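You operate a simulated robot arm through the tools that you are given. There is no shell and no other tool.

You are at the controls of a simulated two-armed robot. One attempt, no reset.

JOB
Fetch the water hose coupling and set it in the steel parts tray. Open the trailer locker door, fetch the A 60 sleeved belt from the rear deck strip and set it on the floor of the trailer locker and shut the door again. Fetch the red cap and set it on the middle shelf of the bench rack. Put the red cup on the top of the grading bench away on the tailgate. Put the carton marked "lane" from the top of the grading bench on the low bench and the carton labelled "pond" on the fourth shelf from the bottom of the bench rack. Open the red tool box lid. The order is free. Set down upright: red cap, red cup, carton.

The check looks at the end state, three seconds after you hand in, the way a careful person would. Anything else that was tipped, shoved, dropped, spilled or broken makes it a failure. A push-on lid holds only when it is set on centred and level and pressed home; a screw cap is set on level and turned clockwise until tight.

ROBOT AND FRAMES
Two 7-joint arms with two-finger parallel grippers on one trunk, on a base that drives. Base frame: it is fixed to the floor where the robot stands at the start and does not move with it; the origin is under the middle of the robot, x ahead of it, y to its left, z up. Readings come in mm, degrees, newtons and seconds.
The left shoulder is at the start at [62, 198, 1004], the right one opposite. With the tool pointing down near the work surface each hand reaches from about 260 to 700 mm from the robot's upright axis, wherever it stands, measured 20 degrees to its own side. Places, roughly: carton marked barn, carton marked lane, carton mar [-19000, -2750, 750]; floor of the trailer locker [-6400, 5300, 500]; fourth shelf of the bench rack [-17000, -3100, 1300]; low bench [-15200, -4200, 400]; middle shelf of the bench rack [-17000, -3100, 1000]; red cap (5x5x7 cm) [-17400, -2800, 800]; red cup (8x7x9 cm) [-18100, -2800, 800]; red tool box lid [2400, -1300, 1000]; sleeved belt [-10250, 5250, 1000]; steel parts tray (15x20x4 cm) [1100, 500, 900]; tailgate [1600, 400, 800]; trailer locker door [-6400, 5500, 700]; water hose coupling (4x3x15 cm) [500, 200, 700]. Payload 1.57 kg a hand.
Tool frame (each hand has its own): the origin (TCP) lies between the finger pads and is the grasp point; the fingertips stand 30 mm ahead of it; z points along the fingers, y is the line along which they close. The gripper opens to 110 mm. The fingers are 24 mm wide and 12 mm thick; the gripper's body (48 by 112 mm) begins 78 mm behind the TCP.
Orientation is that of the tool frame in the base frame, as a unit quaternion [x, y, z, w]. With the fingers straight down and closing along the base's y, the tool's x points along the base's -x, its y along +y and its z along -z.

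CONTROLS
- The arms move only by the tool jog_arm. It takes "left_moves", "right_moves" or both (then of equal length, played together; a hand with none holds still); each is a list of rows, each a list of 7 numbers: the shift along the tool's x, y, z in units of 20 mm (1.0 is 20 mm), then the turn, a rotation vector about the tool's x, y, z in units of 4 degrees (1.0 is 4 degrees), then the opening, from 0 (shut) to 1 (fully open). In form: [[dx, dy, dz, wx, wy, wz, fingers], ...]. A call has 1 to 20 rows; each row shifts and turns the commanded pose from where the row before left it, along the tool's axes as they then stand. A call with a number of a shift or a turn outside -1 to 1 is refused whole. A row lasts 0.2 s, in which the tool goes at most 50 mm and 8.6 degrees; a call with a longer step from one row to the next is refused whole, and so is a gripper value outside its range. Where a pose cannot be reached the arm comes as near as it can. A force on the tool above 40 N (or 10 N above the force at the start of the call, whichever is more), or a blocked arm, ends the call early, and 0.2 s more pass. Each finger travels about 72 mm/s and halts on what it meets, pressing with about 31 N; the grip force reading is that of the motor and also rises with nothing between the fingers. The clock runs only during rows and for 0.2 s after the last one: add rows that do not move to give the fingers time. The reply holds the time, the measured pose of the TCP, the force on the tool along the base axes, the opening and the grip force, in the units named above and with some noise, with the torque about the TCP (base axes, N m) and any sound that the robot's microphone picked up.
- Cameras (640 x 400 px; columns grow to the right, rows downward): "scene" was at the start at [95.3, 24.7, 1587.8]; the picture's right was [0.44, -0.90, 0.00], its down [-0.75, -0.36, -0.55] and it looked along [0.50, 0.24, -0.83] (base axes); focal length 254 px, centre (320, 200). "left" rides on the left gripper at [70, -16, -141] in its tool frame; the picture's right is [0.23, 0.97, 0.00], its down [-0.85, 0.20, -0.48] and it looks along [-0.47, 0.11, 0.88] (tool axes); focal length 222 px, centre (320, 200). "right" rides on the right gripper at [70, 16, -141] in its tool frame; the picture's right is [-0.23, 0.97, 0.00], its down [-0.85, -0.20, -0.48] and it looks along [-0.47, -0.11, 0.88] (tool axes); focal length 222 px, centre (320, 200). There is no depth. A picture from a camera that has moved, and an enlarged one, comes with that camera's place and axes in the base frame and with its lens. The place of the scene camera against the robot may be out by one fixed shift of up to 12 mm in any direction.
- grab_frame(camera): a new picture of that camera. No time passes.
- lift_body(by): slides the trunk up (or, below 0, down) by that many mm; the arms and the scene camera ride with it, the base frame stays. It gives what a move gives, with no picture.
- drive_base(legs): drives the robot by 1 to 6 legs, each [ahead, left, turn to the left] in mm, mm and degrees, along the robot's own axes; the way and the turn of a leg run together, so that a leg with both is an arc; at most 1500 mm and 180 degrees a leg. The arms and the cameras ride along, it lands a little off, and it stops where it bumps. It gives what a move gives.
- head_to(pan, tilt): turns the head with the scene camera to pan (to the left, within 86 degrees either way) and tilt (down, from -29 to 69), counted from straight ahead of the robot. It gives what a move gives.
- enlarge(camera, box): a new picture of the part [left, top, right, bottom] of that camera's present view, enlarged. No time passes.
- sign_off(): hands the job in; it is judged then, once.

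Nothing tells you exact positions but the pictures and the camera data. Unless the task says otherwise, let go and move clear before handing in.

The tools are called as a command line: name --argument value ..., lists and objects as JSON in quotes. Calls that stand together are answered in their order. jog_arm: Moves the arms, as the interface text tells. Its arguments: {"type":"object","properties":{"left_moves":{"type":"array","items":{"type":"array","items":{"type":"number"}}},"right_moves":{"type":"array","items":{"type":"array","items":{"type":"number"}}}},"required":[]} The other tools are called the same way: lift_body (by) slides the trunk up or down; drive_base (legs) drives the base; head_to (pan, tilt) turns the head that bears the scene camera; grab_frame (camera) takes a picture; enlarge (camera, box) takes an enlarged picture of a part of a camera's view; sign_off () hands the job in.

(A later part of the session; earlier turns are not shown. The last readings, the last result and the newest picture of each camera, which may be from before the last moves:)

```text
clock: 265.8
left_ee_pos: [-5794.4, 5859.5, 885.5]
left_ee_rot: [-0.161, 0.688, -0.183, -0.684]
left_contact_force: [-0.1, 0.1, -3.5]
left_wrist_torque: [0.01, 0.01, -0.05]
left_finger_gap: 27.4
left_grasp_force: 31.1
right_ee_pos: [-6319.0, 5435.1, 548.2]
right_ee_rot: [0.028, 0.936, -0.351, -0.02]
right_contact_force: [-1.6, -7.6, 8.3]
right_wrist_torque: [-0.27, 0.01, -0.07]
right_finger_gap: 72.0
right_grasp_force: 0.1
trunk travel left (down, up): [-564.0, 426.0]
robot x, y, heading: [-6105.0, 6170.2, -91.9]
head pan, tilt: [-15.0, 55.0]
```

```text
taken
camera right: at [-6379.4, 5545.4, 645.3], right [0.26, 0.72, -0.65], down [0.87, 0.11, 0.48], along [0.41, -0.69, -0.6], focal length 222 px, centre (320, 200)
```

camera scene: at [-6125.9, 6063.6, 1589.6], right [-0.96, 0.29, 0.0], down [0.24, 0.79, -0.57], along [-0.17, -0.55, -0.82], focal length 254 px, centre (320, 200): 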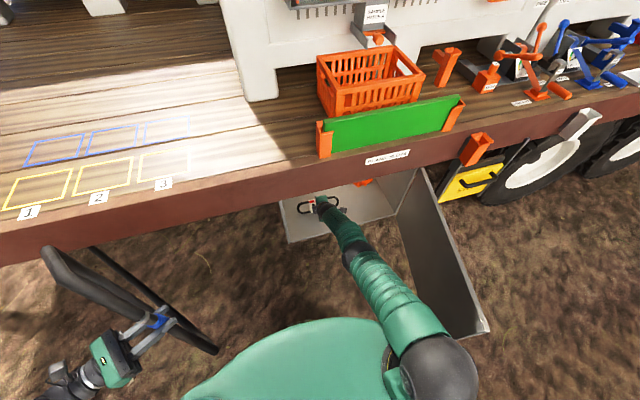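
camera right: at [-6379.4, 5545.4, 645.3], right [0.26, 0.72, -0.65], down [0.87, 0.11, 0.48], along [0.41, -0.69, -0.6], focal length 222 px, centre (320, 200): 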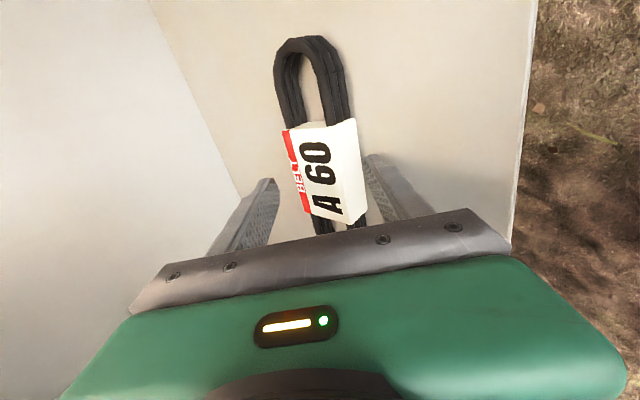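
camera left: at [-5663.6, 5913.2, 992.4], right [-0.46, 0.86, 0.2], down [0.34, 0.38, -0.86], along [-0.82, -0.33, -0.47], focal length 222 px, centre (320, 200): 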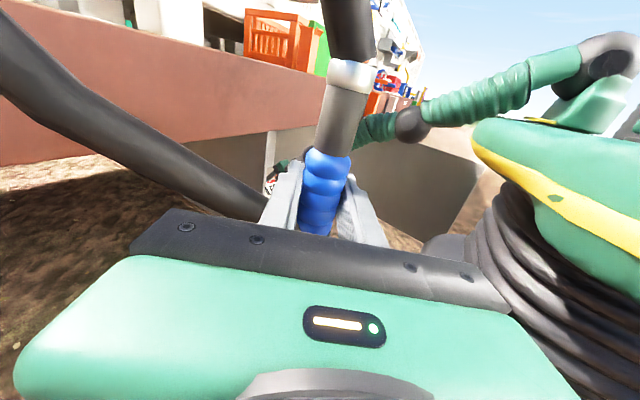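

The belt dropped onto the floor between the fingers. I raise a little and back straight out.

lift_body --by 35

grab_frame --camera "right"

drive_base --legs '[[-300, 0, 0]]'

grab_frame --camera "right"

```text
clock: 266.6
left_ee_pos: [-5795.7, 5860.1, 920.1]
left_ee_rot: [-0.162, 0.688, -0.182, -0.684]
left_contact_force: [-0.6, 0.1, -2.1]
left_wrist_torque: [0.03, 0.0, 0.0]
left_finger_gap: 27.6
left_grasp_force: 31.2
right_ee_pos: [-6318.4, 5435.4, 580.3]
right_ee_rot: [0.027, 0.936, -0.349, -0.021]
right_contact_force: [-0.2, 0.3, -0.4]
right_wrist_torque: [-0.01, -0.01, 0.03]
right_finger_gap: 82.4
right_grasp_force: 0.0
trunk travel left (down, up): [-599.0, 391.0]
robot x, y, heading: [-6108.8, 6178.5, -91.7]
head pan, tilt: [-15.0, 55.0]
```

```text
taken
camera right: at [-6379.3, 5545.4, 678.5], right [0.26, 0.72, -0.64], down [0.87, 0.11, 0.48], along [0.41, -0.69, -0.6], focal length 222 px, centre (320, 200)
```

right: 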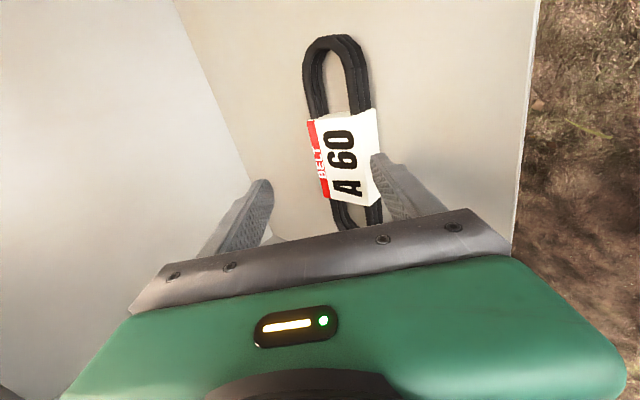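

```text
clock: 268.6
left_ee_pos: [-5785.6, 6157.1, 920.4]
left_ee_rot: [-0.16, 0.688, -0.182, -0.684]
left_contact_force: [0.2, -0.6, -2.5]
left_wrist_torque: [0.02, 0.01, -0.02]
left_finger_gap: 27.4
left_grasp_force: 31.4
right_ee_pos: [-6310.9, 5735.0, 582.3]
right_ee_rot: [0.03, 0.936, -0.35, -0.021]
right_contact_force: [-0.1, -0.3, -0.5]
right_wrist_torque: [-0.03, 0.03, 0.03]
right_finger_gap: 82.3
right_grasp_force: 0.0
trunk travel left (down, up): [-599.0, 391.0]
robot x, y, heading: [-6095.5, 6470.8, -92.2]
head pan, tilt: [-15.0, 55.0]
```

```text
taken
camera right: at [-6371.8, 5844.9, 678.9], right [0.27, 0.72, -0.64], down [0.87, 0.1, 0.48], along [0.41, -0.69, -0.6], focal length 222 px, centre (320, 200)
```

right: 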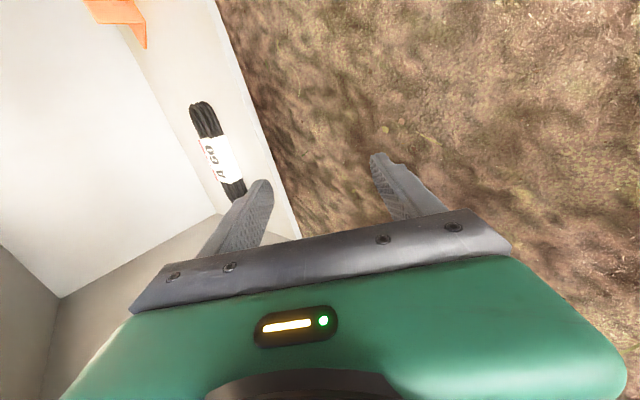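

The belt lies flat well inside the locker. Now to shut the door I back out, go round its free edge to the outer side and will push it closed.

drive_base --legs '[[-560, 0, 0], [0, -560, 0]]'

jog_arm --right_moves '[[0, 0, 0, 0, 0, 0, 0], [0, 0, 0, 0, 0, 0, 0], [0, 0, 0, 0, 0, 0, 0]]'

head_to --pan -15 --tilt 45

grab_frame --camera "scene"

```text
clock: 274.7
left_ee_pos: [-6330.9, 6739.7, 920.3]
left_ee_rot: [-0.157, 0.688, -0.178, -0.686]
left_contact_force: [1.2, 0.3, -2.1]
left_wrist_torque: [0.02, 0.0, 0.03]
left_finger_gap: 27.6
left_grasp_force: 31.1
right_ee_pos: [-6861.2, 6321.1, 582.3]
right_ee_rot: [0.033, 0.935, -0.351, -0.024]
right_contact_force: [1.2, 0.4, -0.1]
right_wrist_torque: [0.03, 0.04, 0.0]
right_finger_gap: 82.4
right_grasp_force: 0.0
trunk travel left (down, up): [-599.0, 391.0]
robot x, y, heading: [-6641.4, 7058.7, -92.3]
head pan, tilt: [-15.0, 55.0]
```

```text
clock: 275.5
left_ee_pos: [-6334.5, 6741.0, 921.5]
left_ee_rot: [-0.156, 0.689, -0.179, -0.685]
left_contact_force: [-0.1, 0.3, -1.9]
left_wrist_torque: [-0.02, 0.0, 0.0]
left_finger_gap: 27.3
left_grasp_force: 31.3
right_ee_pos: [-6862.6, 6321.5, 583.3]
right_ee_rot: [0.034, 0.935, -0.352, -0.022]
right_contact_force: [0.0, -0.4, 0.0]
right_wrist_torque: [-0.02, 0.02, -0.01]
right_finger_gap: 0.0
right_grasp_force: 17.5
trunk travel left (down, up): [-599.0, 391.0]
robot x, y, heading: [-6636.9, 7060.6, -92.5]
head pan, tilt: [-15.0, 55.0]
```

```text
clock: 276.2
left_ee_pos: [-6335.0, 6741.0, 921.1]
left_ee_rot: [-0.156, 0.689, -0.179, -0.684]
left_contact_force: [0.0, 0.2, -1.6]
left_wrist_torque: [0.04, 0.01, -0.01]
left_finger_gap: 27.6
left_grasp_force: 30.9
right_ee_pos: [-6863.5, 6321.4, 582.3]
right_ee_rot: [0.034, 0.935, -0.352, -0.023]
right_contact_force: [0.1, -0.9, 0.2]
right_wrist_torque: [-0.01, -0.04, 0.01]
right_finger_gap: 0.2
right_grasp_force: 21.5
trunk travel left (down, up): [-599.0, 391.0]
robot x, y, heading: [-6640.7, 7058.9, -92.5]
head pan, tilt: [-15.0, 45.0]
```

```text
taken
camera scene: at [-6664.4, 6939.3, 1602.0], right [-0.95, 0.3, 0.0], down [0.21, 0.68, -0.71], along [-0.22, -0.67, -0.71], focal length 254 px, centre (320, 200)
```

scene: 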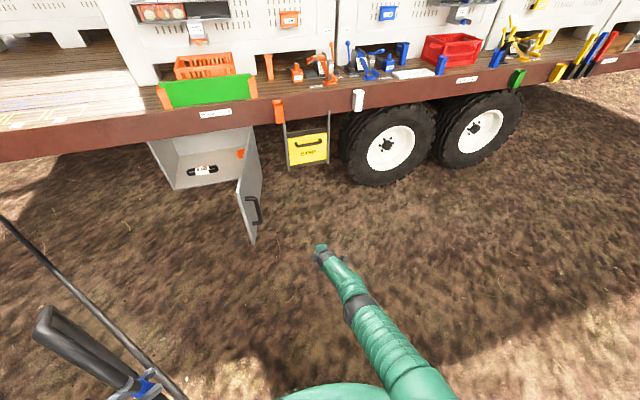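

The door stands about 76° open with its handle toward me. I move the closed hand to its outer side.

drive_base --legs '[[355, 0, 0], [0, 170, 0]]'

grab_frame --camera "scene"

grab_frame --camera "right"

```text
clock: 279.6
left_ee_pos: [-6182.9, 6379.0, 922.3]
left_ee_rot: [-0.155, 0.69, -0.18, -0.683]
left_contact_force: [0.5, -0.2, -3.4]
left_wrist_torque: [-0.01, 0.04, 0.0]
left_finger_gap: 27.4
left_grasp_force: 30.6
right_ee_pos: [-6711.2, 5957.9, 582.0]
right_ee_rot: [0.035, 0.935, -0.351, -0.021]
right_contact_force: [-0.2, -0.6, 0.2]
right_wrist_torque: [0.02, 0.01, 0.01]
right_finger_gap: 0.0
right_grasp_force: 20.9
trunk travel left (down, up): [-599.0, 391.0]
robot x, y, heading: [-6484.5, 6695.2, -92.8]
head pan, tilt: [-15.0, 45.0]
```

```text
taken
camera scene: at [-6516.3, 6577.2, 1602.0], right [-0.95, 0.3, 0.0], down [0.22, 0.68, -0.71], along [-0.21, -0.67, -0.71], focal length 254 px, centre (320, 200)
```

scene: 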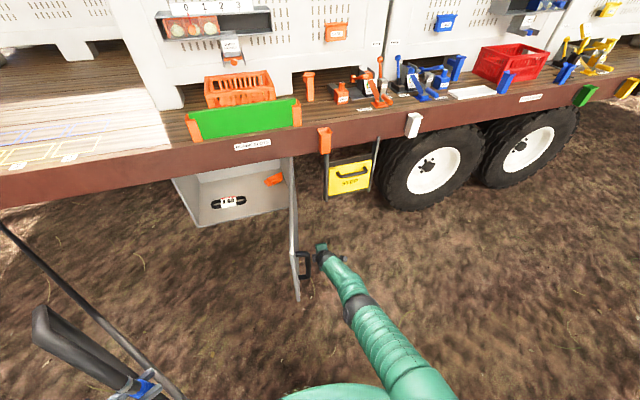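

```text
taken
camera right: at [-6771.1, 6069.5, 679.6], right [0.28, 0.71, -0.65], down [0.87, 0.1, 0.48], along [0.4, -0.7, -0.59], focal length 222 px, centre (320, 200)
```

right: 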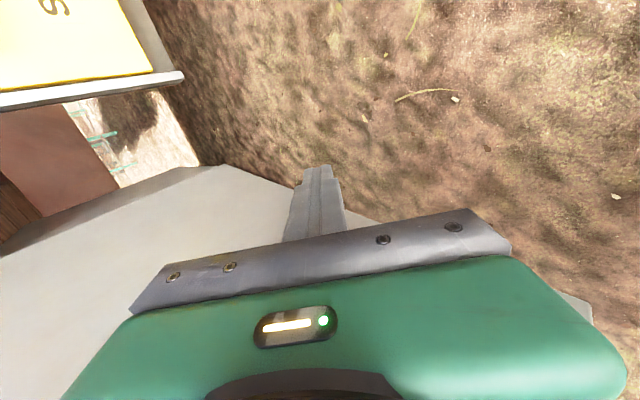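

The hand is beside the handle. I push the door with base motion along its closing arc.

drive_base --legs '[[14, 179, 0], [55, 121, 0]]'

grab_frame --camera "scene"

grab_frame --camera "right"

```text
clock: 280.8
left_ee_pos: [-6114.2, 6372.0, 933.3]
left_ee_rot: [-0.151, 0.699, -0.182, -0.675]
left_contact_force: [-0.6, 1.4, -0.9]
left_wrist_torque: [0.07, -0.08, 0.04]
left_finger_gap: 27.5
left_grasp_force: 31.1
right_ee_pos: [-6635.4, 5945.5, 580.2]
right_ee_rot: [0.044, 0.933, -0.356, -0.009]
right_contact_force: [-1.6, 1.3, 0.4]
right_wrist_torque: [-0.04, -0.22, 0.18]
right_finger_gap: 0.3
right_grasp_force: 21.6
trunk travel left (down, up): [-599.0, 391.0]
robot x, y, heading: [-6392.3, 6687.5, -92.6]
head pan, tilt: [-15.0, 45.0]
stopped in leg 1: the force on the tool passed its limit at 84 N (the readings are from after the stop); the commanded pose is now the measured one
```

```text
taken
camera scene: at [-6455.4, 6567.2, 1601.3], right [-0.95, 0.31, -0.02], down [0.23, 0.67, -0.7], along [-0.2, -0.67, -0.71], focal length 254 px, centre (320, 200)
```

scene: 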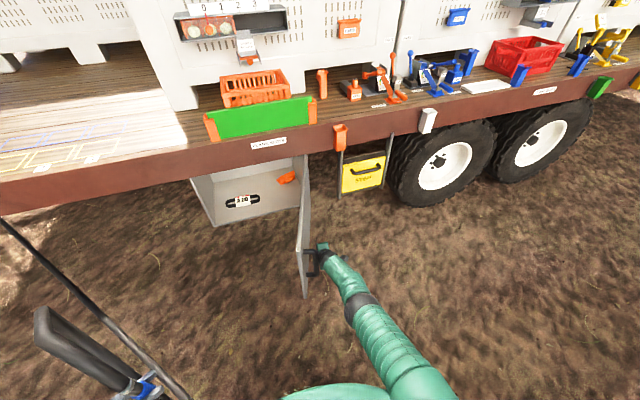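

```text
taken
camera right: at [-6697.2, 6057.5, 675.4], right [0.3, 0.7, -0.65], down [0.86, 0.1, 0.5], along [0.41, -0.7, -0.58], focal length 222 px, centre (320, 200)
```

right: 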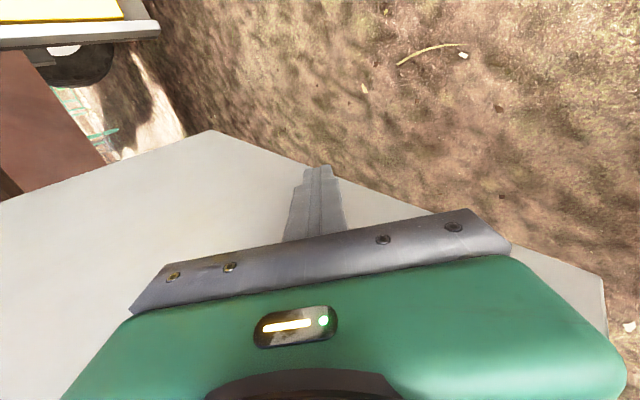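

The contact tripped the force limit at drive speed. I push more gently with the arm instead.

jog_arm --right_moves '[[-0.3, 0, 0, 0, 0, 0, 0], [-0.3, 0, 0, 0, 0, 0, 0], [-0.4, 0, 0, 0, 0, 0, 0], [-0.4, 0, 0, 0, 0, 0, 0], [-0.4, 0, 0, 0, 0, 0, 0], [-0.4, 0, 0, 0, 0, 0, 0], [-0.4, 0, 0, 0, 0, 0, 0], [-0.4, 0, 0, 0, 0, 0, 0]]'

grab_frame --camera "scene"

```text
clock: 281.9
left_ee_pos: [-6083.2, 6370.9, 923.5]
left_ee_rot: [-0.153, 0.691, -0.18, -0.683]
left_contact_force: [-0.2, -0.8, -3.1]
left_wrist_torque: [0.0, 0.03, 0.02]
left_finger_gap: 27.4
left_grasp_force: 30.8
right_ee_pos: [-6590.6, 5935.7, 591.2]
right_ee_rot: [0.039, 0.931, -0.363, -0.021]
right_contact_force: [-5.9, -18.2, -3.9]
right_wrist_torque: [0.98, -0.16, -0.41]
right_finger_gap: 0.1
right_grasp_force: 21.2
right hand out of reach, approached as far as the arm can: row 2
trunk travel left (down, up): [-599.0, 391.0]
robot x, y, heading: [-6383.7, 6681.5, -92.7]
head pan, tilt: [-15.0, 45.0]
stopped in row 5 (right hand): the force on the tool passed its limit at 46 N (the readings are from after the stop); the commanded pose is now the measured one
```

```text
taken
camera scene: at [-6402.4, 6558.3, 1601.4], right [-0.95, 0.3, 0.01], down [0.21, 0.68, -0.7], along [-0.22, -0.67, -0.71], focal length 254 px, centre (320, 200)
```

scene: 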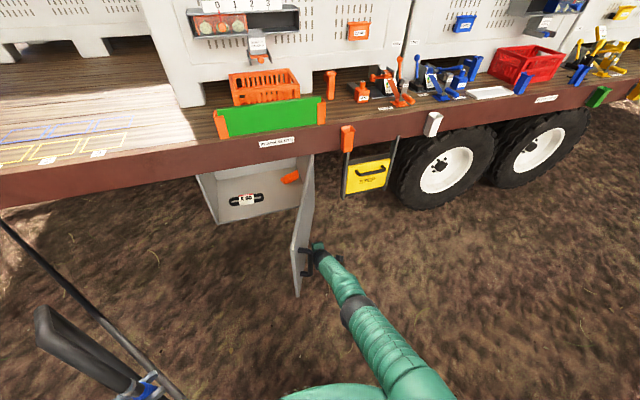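

grab_frame --camera "right"

enlarge --camera "scene" --box '[260, 150, 380, 310]'

grab_frame --camera "left"

```text
taken
camera right: at [-6649.7, 6049.1, 684.7], right [0.28, 0.69, -0.66], down [0.87, 0.1, 0.48], along [0.4, -0.71, -0.58], focal length 222 px, centre (320, 200)
```

right: 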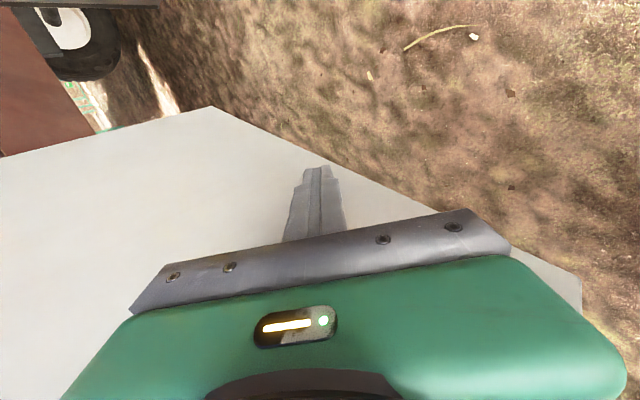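

```text
2.50 times, centred on (320, 230) of scene
camera zoom: at [-6402.4, 6558.3, 1601.4], right [-0.95, 0.3, 0.01], down [0.21, 0.68, -0.7], along [-0.22, -0.67, -0.71], focal length 636 px, centre (320, 125)
```

zoom: 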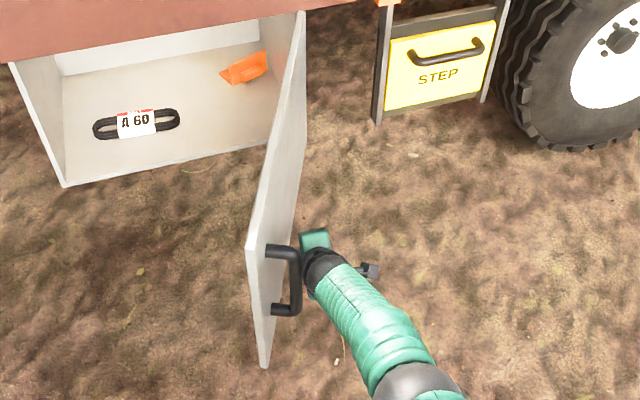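

```text
taken
camera left: at [-5952.6, 6423.0, 994.7], right [-0.45, 0.87, 0.19], down [0.35, 0.37, -0.86], along [-0.82, -0.32, -0.47], focal length 222 px, centre (320, 200)
```

left: 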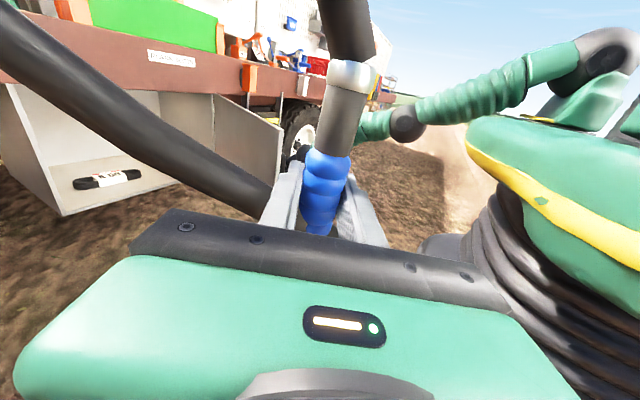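

The wrist was catching on the handle. I back the hand off, drive a little ahead so that the hand sits between hinge and handle, and push there gently.

jog_arm --right_moves '[[0.5, 0, 0, 0, 0, 0, 0], [0.6, 0, 0, 0, 0, 0, 0], [0.6, 0, 0, 0, 0, 0, 0], [0.6, 0, 0, 0, 0, 0, 0], [0.6, 0, 0, 0, 0, 0, 0], [0.6, 0, 0, 0, 0, 0, 0]]'

drive_base --legs '[[110, -10, 0]]'

grab_frame --camera "scene"

```text
clock: 283.3
left_ee_pos: [-6086.1, 6372.5, 924.4]
left_ee_rot: [-0.153, 0.691, -0.182, -0.683]
left_contact_force: [0.3, -0.1, -1.8]
left_wrist_torque: [0.01, -0.01, 0.02]
left_finger_gap: 27.5
left_grasp_force: 30.9
right_ee_pos: [-6662.3, 5943.5, 589.8]
right_ee_rot: [0.039, 0.931, -0.362, -0.02]
right_contact_force: [0.5, -0.2, -0.1]
right_wrist_torque: [0.01, 0.05, -0.03]
right_finger_gap: 0.0
right_grasp_force: 21.6
trunk travel left (down, up): [-599.0, 391.0]
robot x, y, heading: [-6389.4, 6684.2, -92.7]
head pan, tilt: [-15.0, 45.0]
```

```text
clock: 284.5
left_ee_pos: [-6102.4, 6261.1, 925.9]
left_ee_rot: [-0.153, 0.691, -0.182, -0.682]
left_contact_force: [-1.0, -0.5, -1.6]
left_wrist_torque: [-0.02, -0.01, -0.02]
left_finger_gap: 27.5
left_grasp_force: 31.4
right_ee_pos: [-6677.3, 5834.5, 590.6]
right_ee_rot: [0.039, 0.931, -0.363, -0.018]
right_contact_force: [-1.0, 1.4, 0.0]
right_wrist_torque: [-0.01, -0.02, 0.02]
right_finger_gap: 0.2
right_grasp_force: 21.3
trunk travel left (down, up): [-599.0, 391.0]
robot x, y, heading: [-6401.7, 6570.7, -92.5]
head pan, tilt: [-15.0, 45.0]
```

```text
taken
camera scene: at [-6425.7, 6453.9, 1602.1], right [-0.95, 0.3, 0.0], down [0.21, 0.68, -0.71], along [-0.22, -0.67, -0.71], focal length 254 px, centre (320, 200)
```

scene: 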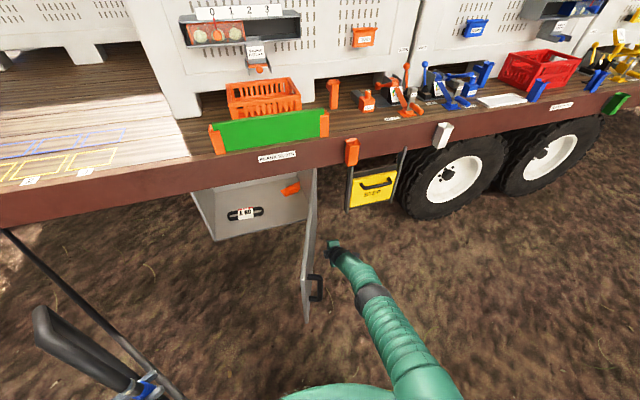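

jog_arm --right_moves '[[-0.5, 0, 0, 0, 0, 0, 0], [-0.5, 0, 0, 0, 0, 0, 0], [-0.5, 0, 0, 0, 0, 0, 0], [-0.5, 0, 0, 0, 0, 0, 0], [-0.5, 0, 0, 0, 0, 0, 0], [-0.5, 0, 0, 0, 0, 0, 0], [-0.5, 0, 0, 0, 0, 0, 0], [-0.5, 0, 0, 0, 0, 0, 0], [-0.4, 0, 0, 0, 0, 0, 0], [-0.4, 0, 0, 0, 0, 0, 0], [-0.4, 0, 0, 0, 0, 0, 0], [-0.4, 0, 0, 0, 0, 0, 0], [-0.4, 0, 0, 0, 0, 0, 0], [-0.4, 0, 0, 0, 0, 0, 0], [-0.4, 0, 0, 0, 0, 0, 0], [-0.4, 0, 0, 0, 0, 0, 0], [-0.4, 0, 0, 0, 0, 0, 0], [-0.4, 0, 0, 0, 0, 0, 0]]'

grab_frame --camera "scene"

```text
clock: 288.3
left_ee_pos: [-6103.6, 6263.8, 925.9]
left_ee_rot: [-0.154, 0.691, -0.183, -0.682]
left_contact_force: [-0.4, 0.2, -2.8]
left_wrist_torque: [0.03, -0.03, 0.03]
left_finger_gap: 27.6
left_grasp_force: 31.1
right_ee_pos: [-6551.3, 5835.1, 587.3]
right_ee_rot: [0.039, 0.931, -0.363, -0.019]
right_contact_force: [-0.1, -0.2, -0.8]
right_wrist_torque: [-0.02, 0.03, 0.01]
right_finger_gap: 0.0
right_grasp_force: 21.2
right hand out of reach, approached as far as the arm can: row 9, 12, 14, 16, 18
trunk travel left (down, up): [-599.0, 391.0]
robot x, y, heading: [-6401.4, 6572.3, -92.7]
head pan, tilt: [-15.0, 45.0]
```

```text
taken
camera scene: at [-6426.0, 6453.6, 1602.0], right [-0.95, 0.3, 0.0], down [0.21, 0.68, -0.71], along [-0.22, -0.67, -0.71], focal length 254 px, centre (320, 200)
```

scene: 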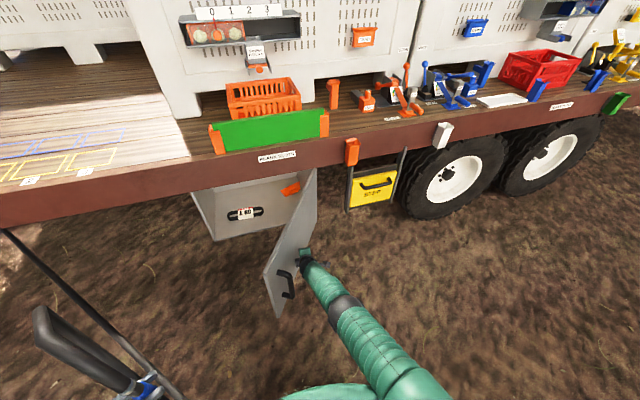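

The door is closing smoothly. I continue with short base legs along the arc.

drive_base --legs '[[40, 57, 0]]'

drive_base --legs '[[75, 65, 0]]'

grab_frame --camera "scene"

```text
clock: 289.3
left_ee_pos: [-6069.0, 6221.9, 932.4]
left_ee_rot: [-0.15, 0.698, -0.184, -0.675]
left_contact_force: [0.1, -0.4, -1.7]
left_wrist_torque: [0.03, -0.03, -0.05]
left_finger_gap: 27.5
left_grasp_force: 31.0
right_ee_pos: [-6509.9, 5793.4, 584.3]
right_ee_rot: [0.044, 0.931, -0.362, -0.01]
right_contact_force: [-1.4, 0.7, -0.5]
right_wrist_torque: [-0.01, -0.06, 0.04]
right_finger_gap: 0.1
right_grasp_force: 21.1
trunk travel left (down, up): [-599.0, 391.0]
robot x, y, heading: [-6349.6, 6531.2, -92.9]
head pan, tilt: [-15.0, 45.0]
```

```text
clock: 290.5
left_ee_pos: [-5998.4, 6143.4, 928.4]
left_ee_rot: [-0.152, 0.694, -0.183, -0.679]
left_contact_force: [0.5, -0.2, -3.1]
left_wrist_torque: [0.02, 0.0, -0.02]
left_finger_gap: 27.7
left_grasp_force: 31.0
right_ee_pos: [-6444.1, 5715.1, 586.5]
right_ee_rot: [0.041, 0.931, -0.362, -0.016]
right_contact_force: [0.7, -0.7, -0.6]
right_wrist_torque: [0.02, -0.02, 0.01]
right_finger_gap: 0.0
right_grasp_force: 21.5
trunk travel left (down, up): [-599.0, 391.0]
robot x, y, heading: [-6290.1, 6452.2, -92.9]
head pan, tilt: [-15.0, 45.0]
```

```text
taken
camera scene: at [-6324.8, 6334.0, 1601.9], right [-0.95, 0.3, 0.0], down [0.22, 0.68, -0.7], along [-0.21, -0.67, -0.71], focal length 254 px, centre (320, 200)
```

scene: 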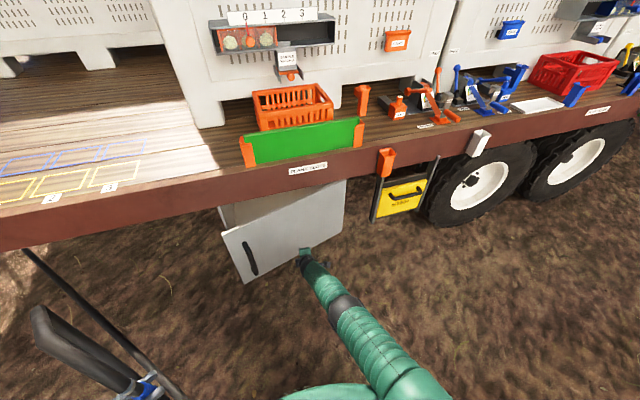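

The door is nearly shut. I push it home with a forward motion.

drive_base --legs '[[90, 90, 0]]'

drive_base --legs '[[45, 0, 0]]'

grab_frame --camera "scene"

grab_frame --camera "left"

```text
clock: 291.7
left_ee_pos: [-5918.8, 6048.9, 929.5]
left_ee_rot: [-0.149, 0.696, -0.183, -0.678]
left_contact_force: [-0.3, 0.2, -2.5]
left_wrist_torque: [0.01, 0.04, 0.0]
left_finger_gap: 27.5
left_grasp_force: 31.4
right_ee_pos: [-6365.6, 5622.8, 587.0]
right_ee_rot: [0.044, 0.931, -0.363, -0.015]
right_contact_force: [-0.3, -0.1, -0.6]
right_wrist_torque: [-0.02, -0.02, 0.0]
right_finger_gap: 0.0
right_grasp_force: 21.1
trunk travel left (down, up): [-599.0, 391.0]
robot x, y, heading: [-6206.6, 6357.2, -92.7]
head pan, tilt: [-15.0, 45.0]
```

```text
clock: 292.7
left_ee_pos: [-5912.0, 6007.9, 925.6]
left_ee_rot: [-0.149, 0.694, -0.182, -0.681]
left_contact_force: [0.0, -0.5, -2.3]
left_wrist_torque: [-0.05, 0.02, -0.02]
left_finger_gap: 27.5
left_grasp_force: 30.9
right_ee_pos: [-6361.5, 5583.6, 585.2]
right_ee_rot: [0.043, 0.932, -0.359, -0.021]
right_contact_force: [-2.4, 3.8, 1.8]
right_wrist_torque: [0.0, 0.04, -0.04]
right_finger_gap: 0.1
right_grasp_force: 21.1
trunk travel left (down, up): [-599.0, 391.0]
robot x, y, heading: [-6206.2, 6312.6, -93.0]
head pan, tilt: [-15.0, 45.0]
stopped in leg 1: the force on the tool passed its limit at 217 N (the readings are from after the stop); the commanded pose is now the measured one
```

```text
taken
camera scene: at [-6229.8, 6199.1, 1602.0], right [-0.95, 0.31, 0.0], down [0.21, 0.67, -0.71], along [-0.22, -0.67, -0.71], focal length 254 px, centre (320, 200)
```

scene: 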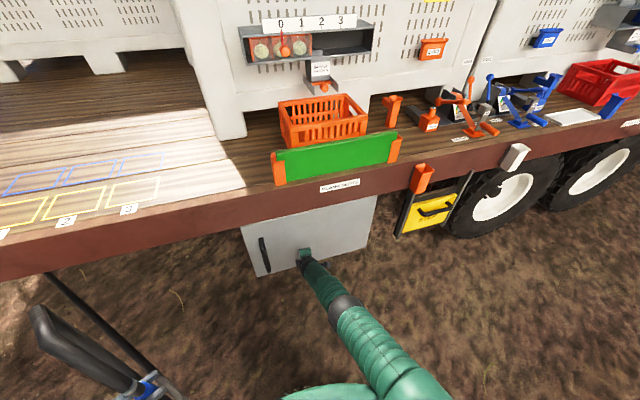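

```text
taken
camera left: at [-5781.5, 6059.9, 999.1], right [-0.45, 0.88, 0.18], down [0.36, 0.36, -0.86], along [-0.82, -0.32, -0.48], focal length 222 px, centre (320, 200)
```

left: 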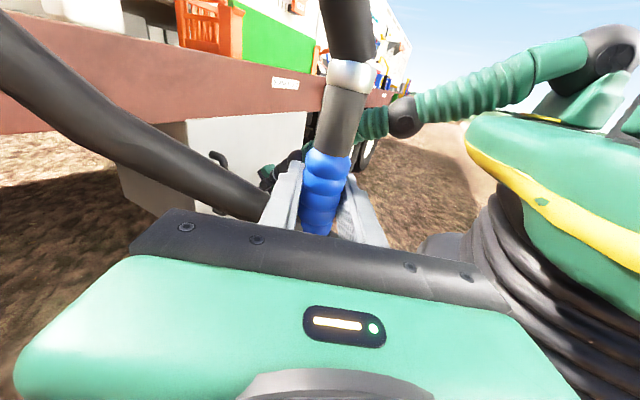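

The door is against its frame. I back off and check that it is fully shut.

drive_base --legs '[[-400, 0, 0]]'

grab_frame --camera "scene"

enlarge --camera "scene" --box '[180, 120, 380, 260]'

enlarge --camera "left" --box '[60, 60, 320, 220]'

```text
clock: 295.2
left_ee_pos: [-5895.1, 6409.5, 927.8]
left_ee_rot: [-0.151, 0.694, -0.186, -0.679]
left_contact_force: [0.2, 1.4, -2.2]
left_wrist_torque: [-0.02, -0.02, 0.0]
left_finger_gap: 27.6
left_grasp_force: 30.9
right_ee_pos: [-6338.3, 5980.9, 585.7]
right_ee_rot: [0.038, 0.932, -0.36, -0.019]
right_contact_force: [-0.1, 0.6, -0.1]
right_wrist_torque: [-0.04, -0.04, 0.01]
right_finger_gap: 0.0
right_grasp_force: 21.7
trunk travel left (down, up): [-599.0, 391.0]
robot x, y, heading: [-6193.3, 6718.8, -92.6]
head pan, tilt: [-15.0, 45.0]
```

```text
taken
camera scene: at [-6214.3, 6597.4, 1602.0], right [-0.95, 0.3, 0.0], down [0.21, 0.68, -0.71], along [-0.21, -0.67, -0.71], focal length 254 px, centre (320, 200)
```

scene: 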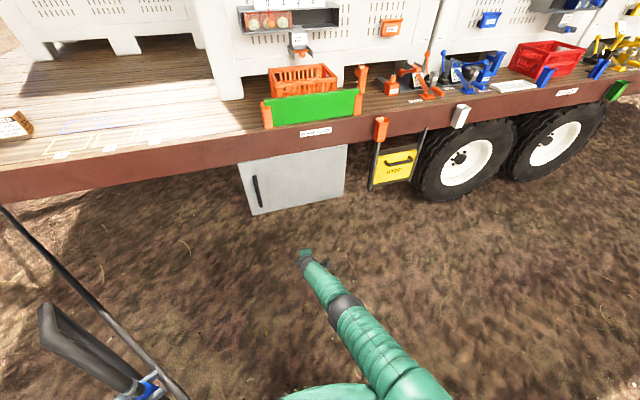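

```text
2.86 times, centred on (280, 190) of scene
camera zoom: at [-6214.3, 6597.4, 1602.0], right [-0.95, 0.3, 0.0], down [0.21, 0.68, -0.71], along [-0.21, -0.67, -0.71], focal length 726 px, centre (434, 229)
```

zoom: 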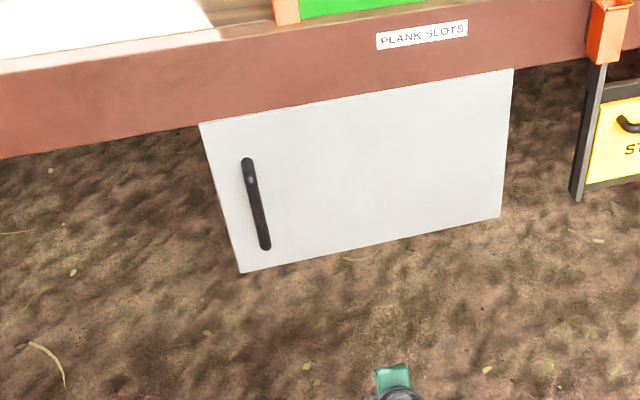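

```text
2.46 times, centred on (190, 140) of left
camera zoom: at [-5764.0, 6463.1, 1000.6], right [-0.46, 0.87, 0.18], down [0.36, 0.36, -0.86], along [-0.81, -0.33, -0.48], focal length 547 px, centre (640, 348)
```

zoom: 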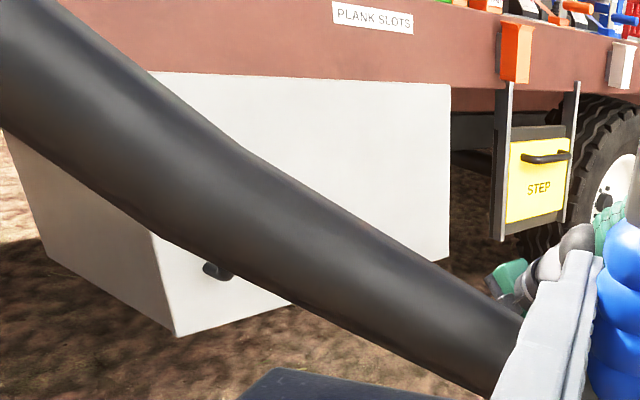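

The locker door is shut flush. I fold the right hand back to a travel pose before driving on to the grading bench.

jog_arm --right_moves '[[0, 0, 0, -1, 0, 0, 0.5], [0, 0, 0, -1, 0, 0, 0.5], [0, 0, 0, -1, 0, 0, 0.5], [0, 0, 0, -1, 0, 0, 0.5], [0, 0, 0, -1, 0, 0, 0.5], [0, 0, 0, -1, 0, 0, 0.5], [0, 0, 0, -1, 0, 0, 0.5], [0, 0, 0, -1, 0, 0, 0.5], [0, 0, 0, -1, 0, 0, 0.5], [0, 0, 0, -1, 0, 0, 0.5]]'

jog_arm --right_moves '[[0, 0.6, -0.85, 0, 0, 0, 1], [0, 0.6, -0.85, 0, 0, 0, 1], [0, 0.6, -0.85, 0, 0, 0, 1], [0, 0.6, -0.85, 0, 0, 0, 1], [0, 0.6, -0.85, 0, 0, 0, 1], [0, 0.6, -0.85, 0, 0, 0, 1], [0, 0.6, -0.85, 0, 0, 0, 1], [0, 0.6, -0.85, 0, 0, 0, 1], [0, 0.6, -0.85, 0, 0, 0, 1], [0, 0.6, -0.85, 0, 0, 0, 1], [0, 0.6, -0.85, 0, 0, 0, 1], [0, 0.6, -0.85, 0, 0, 0, 1], [0, 0.6, -0.85, 0, 0, 0, 1], [0, 0.6, -0.85, 0, 0, 0, 1], [0, 0.6, -0.85, 0, 0, 0, 1], [0, 0.6, -0.85, 0, 0, 0, 1], [0, 0.6, -0.85, 0, 0, 0, 1], [0, 0.6, -0.85, 0, 0, 0, 1], [0, 0.6, -0.85, 0, 0, 0, 1], [0, 0.6, -0.85, 0, 0, 0, 1]]'

grab_frame --camera "scene"

```text
clock: 297.4
left_ee_pos: [-5896.0, 6411.0, 928.1]
left_ee_rot: [-0.151, 0.694, -0.185, -0.679]
left_contact_force: [-0.2, -0.1, -2.4]
left_wrist_torque: [0.02, 0.01, -0.01]
left_finger_gap: 27.5
left_grasp_force: 30.9
right_ee_pos: [-6426.8, 6104.5, 573.6]
right_ee_rot: [0.042, 0.999, -0.019, -0.002]
right_contact_force: [0.0, -0.5, 0.8]
right_wrist_torque: [-0.01, 0.01, 0.02]
right_finger_gap: 54.9
right_grasp_force: 0.2
right hand out of reach, approached as far as the arm can: row 1, 2, 3, 4, 5, 6, 7, 8, 9, 10
trunk travel left (down, up): [-599.0, 391.0]
robot x, y, heading: [-6193.9, 6719.1, -92.2]
head pan, tilt: [-15.0, 45.0]
```

```text
clock: 301.6
left_ee_pos: [-5895.4, 6411.9, 928.4]
left_ee_rot: [-0.151, 0.694, -0.186, -0.679]
left_contact_force: [-0.4, -1.0, -2.6]
left_wrist_torque: [0.03, -0.04, 0.02]
left_finger_gap: 27.5
left_grasp_force: 31.1
right_ee_pos: [-6402.5, 6357.3, 903.0]
right_ee_rot: [0.043, 0.999, -0.02, -0.002]
right_contact_force: [-0.1, 0.4, -0.7]
right_wrist_torque: [0.01, 0.0, -0.05]
right_finger_gap: 110.2
right_grasp_force: 0.0
trunk travel left (down, up): [-599.0, 391.0]
robot x, y, heading: [-6193.3, 6721.2, -92.2]
head pan, tilt: [-15.0, 45.0]
```

```text
taken
camera scene: at [-6214.3, 6600.4, 1602.2], right [-0.95, 0.3, 0.0], down [0.21, 0.68, -0.71], along [-0.21, -0.67, -0.71], focal length 254 px, centre (320, 200)
```

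scene: 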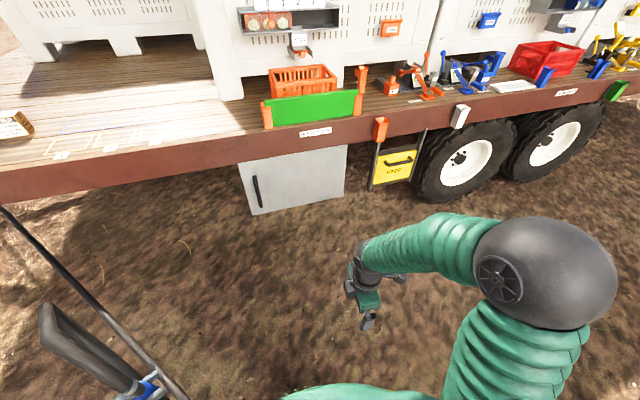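

Now I turn to face along the trailer and drive past its rear end toward the grading bench.

drive_base --legs '[[0, 0, -88], [1500, 0, 0], [1500, 0, 0], [1500, 0, 0], [1300, 0, 0]]'

head_to --pan 40 --tilt 8

grab_frame --camera "scene"

enlarge --camera "scene" --box '[200, 100, 520, 300]'

```text
clock: 333.1
left_ee_pos: [-12303.5, 6661.2, 927.4]
left_ee_rot: [-0.379, -0.601, -0.343, 0.615]
left_contact_force: [-0.7, 0.0, -2.6]
left_wrist_torque: [0.02, 0.0, 0.0]
left_finger_gap: 27.6
left_grasp_force: 31.0
right_ee_pos: [-12366.0, 7167.8, 905.2]
right_ee_rot: [0.731, 0.682, -0.013, -0.016]
right_contact_force: [0.5, 0.1, 0.2]
right_wrist_torque: [-0.03, 0.0, 0.01]
right_finger_gap: 109.9
right_grasp_force: 0.1
trunk travel left (down, up): [-599.0, 391.0]
robot x, y, heading: [-12003.1, 6959.9, 178.7]
head pan, tilt: [-15.0, 45.0]
```

```text
clock: 334.4
left_ee_pos: [-12303.3, 6661.3, 929.1]
left_ee_rot: [-0.379, -0.601, -0.343, 0.614]
left_contact_force: [1.0, -0.3, -1.8]
left_wrist_torque: [-0.01, 0.02, -0.05]
left_finger_gap: 27.6
left_grasp_force: 31.7
right_ee_pos: [-12365.9, 7168.5, 903.0]
right_ee_rot: [0.731, 0.682, -0.012, -0.016]
right_contact_force: [-0.2, -0.2, 0.6]
right_wrist_torque: [-0.01, 0.0, 0.01]
right_finger_gap: 110.0
right_grasp_force: 0.1
trunk travel left (down, up): [-599.0, 391.0]
robot x, y, heading: [-12003.4, 6957.8, 178.6]
head pan, tilt: [40.0, 8.0]
```

```text
taken
camera scene: at [-12108.3, 6894.0, 1660.1], right [-0.62, 0.78, 0.0], down [0.11, 0.09, -0.99], along [-0.77, -0.62, -0.14], focal length 254 px, centre (320, 200)
```

scene: 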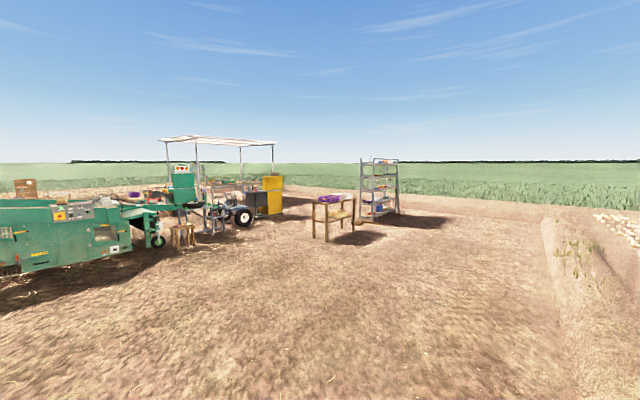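

```text
2.00 times, centred on (360, 200) of scene
camera zoom: at [-12108.3, 6894.0, 1660.1], right [-0.62, 0.78, 0.0], down [0.11, 0.09, -0.99], along [-0.77, -0.62, -0.14], focal length 508 px, centre (240, 200)
```

zoom: 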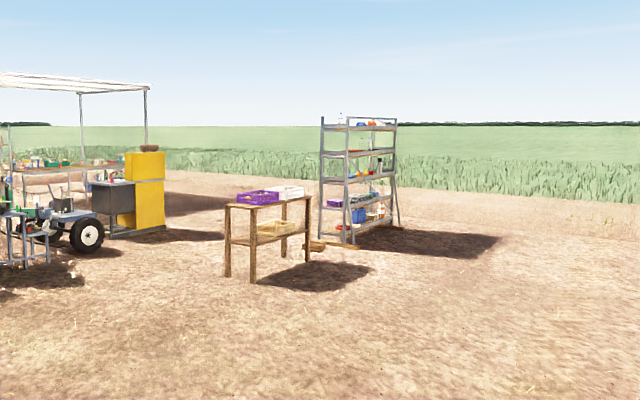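

I can see the covered work area ahead-left with a rack and other furniture. I drive closer for a proper view.

drive_base --legs '[[0, 0, 61], [1400, 0, 0], [1400, 0, 0], [1400, 0, 0], [1000, 0, 0]]'

head_to --pan 0 --tilt 8

grab_frame --camera "scene"

enlarge --camera "scene" --box '[200, 100, 520, 300]'

```text
clock: 362.3
left_ee_pos: [-14578.4, 2010.3, 928.7]
left_ee_rot: [0.02, 0.71, -0.018, -0.703]
left_contact_force: [0.6, 0.3, -2.9]
left_wrist_torque: [0.01, 0.01, 0.03]
left_finger_gap: 27.4
left_grasp_force: 30.4
right_ee_pos: [-15052.7, 2200.9, 904.8]
right_ee_rot: [0.282, 0.959, -0.019, -0.008]
right_contact_force: [0.2, -1.0, -1.2]
right_wrist_torque: [-0.02, 0.02, -0.01]
right_finger_gap: 110.2
right_grasp_force: 0.0
trunk travel left (down, up): [-599.0, 391.0]
robot x, y, heading: [-14695.0, 2416.0, -120.2]
head pan, tilt: [40.0, 8.0]
```

```text
clock: 363.4
left_ee_pos: [-14578.3, 2010.7, 928.0]
left_ee_rot: [0.02, 0.71, -0.017, -0.703]
left_contact_force: [0.3, -0.4, -3.1]
left_wrist_torque: [0.01, -0.01, -0.01]
left_finger_gap: 27.6
left_grasp_force: 31.1
right_ee_pos: [-15052.6, 2199.9, 904.5]
right_ee_rot: [0.282, 0.959, -0.019, -0.008]
right_contact_force: [-0.2, 0.2, -0.1]
right_wrist_torque: [-0.01, 0.02, 0.01]
right_finger_gap: 109.9
right_grasp_force: 0.0
trunk travel left (down, up): [-599.0, 391.0]
robot x, y, heading: [-14695.0, 2419.9, -120.2]
head pan, tilt: [0.0, 8.0]
```

```text
taken
camera scene: at [-14757.4, 2301.3, 1660.3], right [-0.86, 0.5, 0.0], down [0.07, 0.12, -0.99], along [-0.5, -0.86, -0.14], focal length 254 px, centre (320, 200)
```

scene: 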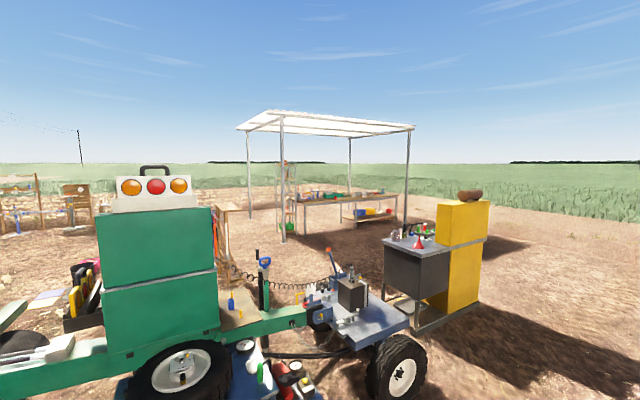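

```text
2.00 times, centred on (360, 200) of scene
camera zoom: at [-14757.4, 2301.3, 1660.3], right [-0.86, 0.5, 0.0], down [0.07, 0.12, -0.99], along [-0.5, -0.86, -0.14], focal length 508 px, centre (240, 200)
```

zoom: 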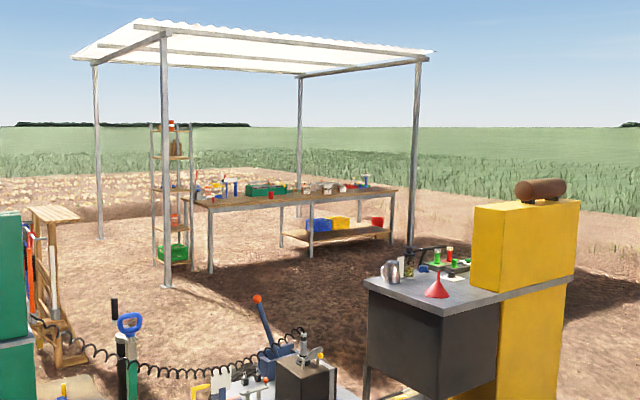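

I see the long bench with the tall narrow rack at its left end under the canopy. I go around the yellow cabinet on its right side to reach the bench front.

drive_base --legs '[[0, 0, -57], [1400, 0, 0], [1400, 0, 0], [1400, 0, 0]]'

head_to --pan 75 --tilt 15

grab_frame --camera "scene"

enlarge --camera "scene" --box '[160, 60, 480, 260]'

```text
clock: 386.0
left_ee_pos: [-19150.8, 1911.7, 928.7]
left_ee_rot: [-0.361, -0.612, -0.325, 0.624]
left_contact_force: [-0.2, 0.1, -2.6]
left_wrist_torque: [0.06, -0.01, -0.01]
left_finger_gap: 27.6
left_grasp_force: 31.5
right_ee_pos: [-19241.9, 2415.3, 903.9]
right_ee_rot: [0.711, 0.703, -0.012, -0.015]
right_contact_force: [0.1, 1.0, 0.5]
right_wrist_torque: [0.0, 0.01, 0.04]
right_finger_gap: 109.8
right_grasp_force: 0.1
trunk travel left (down, up): [-599.0, 391.0]
robot x, y, heading: [-18867.2, 2229.5, -178.2]
head pan, tilt: [0.0, 8.0]
```

```text
clock: 387.4
left_ee_pos: [-19150.1, 1912.7, 929.9]
left_ee_rot: [-0.362, -0.611, -0.326, 0.623]
left_contact_force: [-1.1, 0.5, -3.2]
left_wrist_torque: [0.0, 0.0, 0.01]
left_finger_gap: 27.4
left_grasp_force: 30.8
right_ee_pos: [-19240.8, 2416.3, 903.6]
right_ee_rot: [0.711, 0.703, -0.013, -0.014]
right_contact_force: [-0.4, -0.1, 0.2]
right_wrist_torque: [0.0, -0.01, 0.04]
right_finger_gap: 109.8
right_grasp_force: 0.1
trunk travel left (down, up): [-599.0, 391.0]
robot x, y, heading: [-18865.3, 2227.5, -178.1]
head pan, tilt: [75.0, 15.0]
```

```text
taken
camera scene: at [-18921.4, 2125.9, 1648.8], right [-0.97, 0.23, 0.0], down [0.06, 0.25, -0.97], along [-0.22, -0.94, -0.26], focal length 254 px, centre (320, 200)
```

scene: 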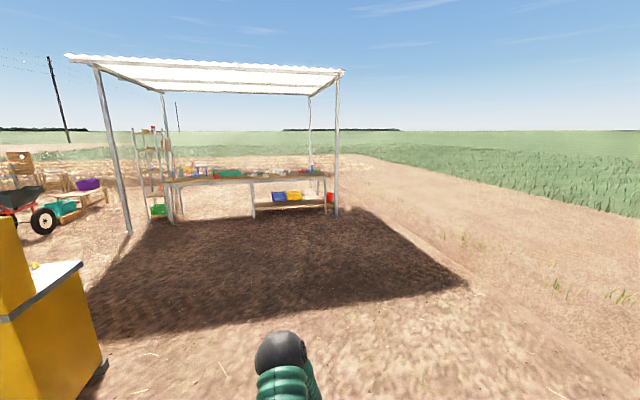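

```text
2.00 times, centred on (320, 160) of scene
camera zoom: at [-18921.4, 2125.9, 1648.8], right [-0.97, 0.23, 0.0], down [0.06, 0.25, -0.97], along [-0.22, -0.94, -0.26], focal length 508 px, centre (320, 280)
```

zoom: 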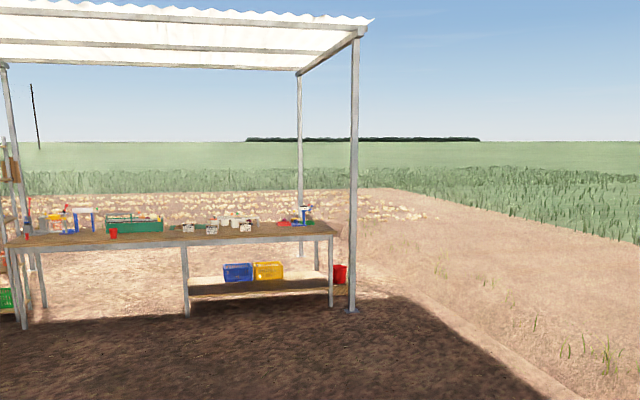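

The bench runs from x≈-17250 to -20180 with its front at y≈-2750. I turn to face it and drive up to about a metre away to look at the items.

drive_base --legs '[[0, 0, 88], [1400, 300, 0], [1400, 300, 0], [1100, 0, 0]]'

head_to --pan 0 --tilt 25

grab_frame --camera "scene"

enlarge --camera "scene" --box '[0, 80, 320, 280]'

enlarge --camera "scene" --box '[300, 80, 620, 280]'

```text
clock: 410.2
left_ee_pos: [-17983.5, -1963.3, 928.6]
left_ee_rot: [-0.165, 0.691, -0.2, -0.674]
left_contact_force: [0.7, -0.3, -2.9]
left_wrist_torque: [0.01, -0.04, -0.03]
left_finger_gap: 27.4
left_grasp_force: 31.0
right_ee_pos: [-18489.9, -2035.9, 903.7]
right_ee_rot: [0.023, 1.0, -0.02, -0.001]
right_contact_force: [0.3, 0.1, -0.8]
right_wrist_torque: [0.02, 0.01, 0.01]
right_finger_gap: 110.1
right_grasp_force: 0.1
trunk travel left (down, up): [-599.0, 391.0]
robot x, y, heading: [-18291.3, -1666.7, -90.5]
head pan, tilt: [75.0, 15.0]
```

```text
clock: 411.7
left_ee_pos: [-17985.2, -1962.4, 929.5]
left_ee_rot: [-0.165, 0.691, -0.2, -0.674]
left_contact_force: [1.3, -0.6, -3.0]
left_wrist_torque: [0.03, 0.03, 0.02]
left_finger_gap: 27.2
left_grasp_force: 30.8
right_ee_pos: [-18488.9, -2035.8, 903.3]
right_ee_rot: [0.023, 1.0, -0.02, -0.002]
right_contact_force: [-0.3, -0.3, 0.1]
right_wrist_torque: [-0.03, 0.02, -0.01]
right_finger_gap: 109.7
right_grasp_force: 0.0
trunk travel left (down, up): [-599.0, 391.0]
robot x, y, heading: [-18289.9, -1668.3, -90.0]
head pan, tilt: [0.0, 25.0]
```

```text
taken
camera scene: at [-18288.8, -1801.2, 1632.7], right [-1.0, 0.0, 0.0], down [0.0, 0.42, -0.91], along [0.0, -0.91, -0.42], focal length 254 px, centre (320, 200)
```

scene: 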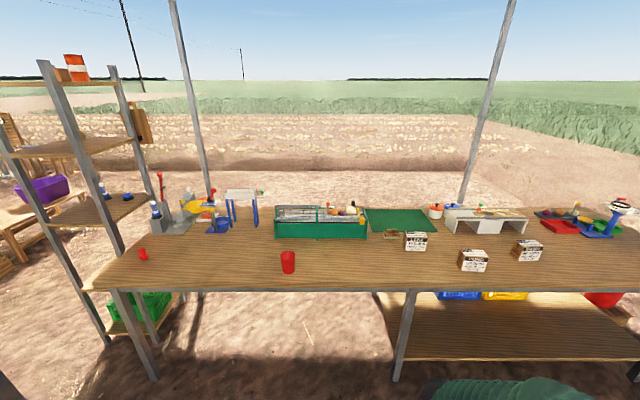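

```text
2.00 times, centred on (160, 180) of scene
camera zoom: at [-18288.8, -1801.2, 1632.7], right [-1.0, 0.0, 0.0], down [0.0, 0.42, -0.91], along [0.0, -0.91, -0.42], focal length 508 px, centre (640, 240)
```

zoom: 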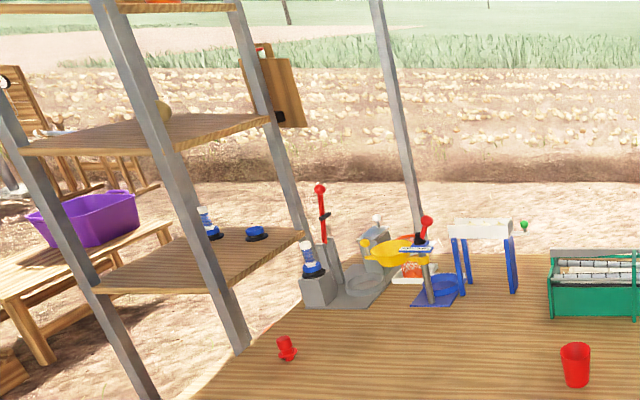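

```text
2.00 times, centred on (460, 180) of scene
camera zoom: at [-18288.8, -1801.2, 1632.7], right [-1.0, 0.0, 0.0], down [0.0, 0.42, -0.91], along [0.0, -0.91, -0.42], focal length 508 px, centre (40, 240)
```

zoom: 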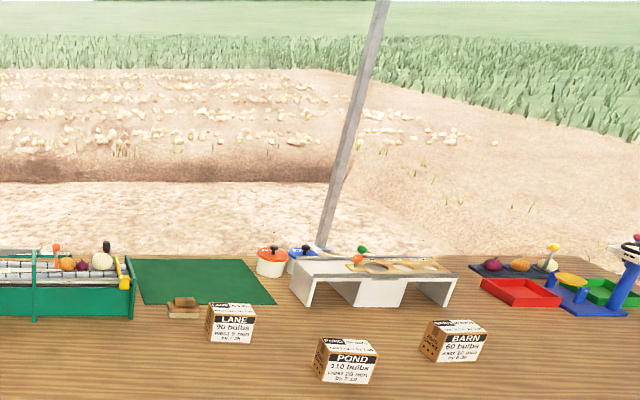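

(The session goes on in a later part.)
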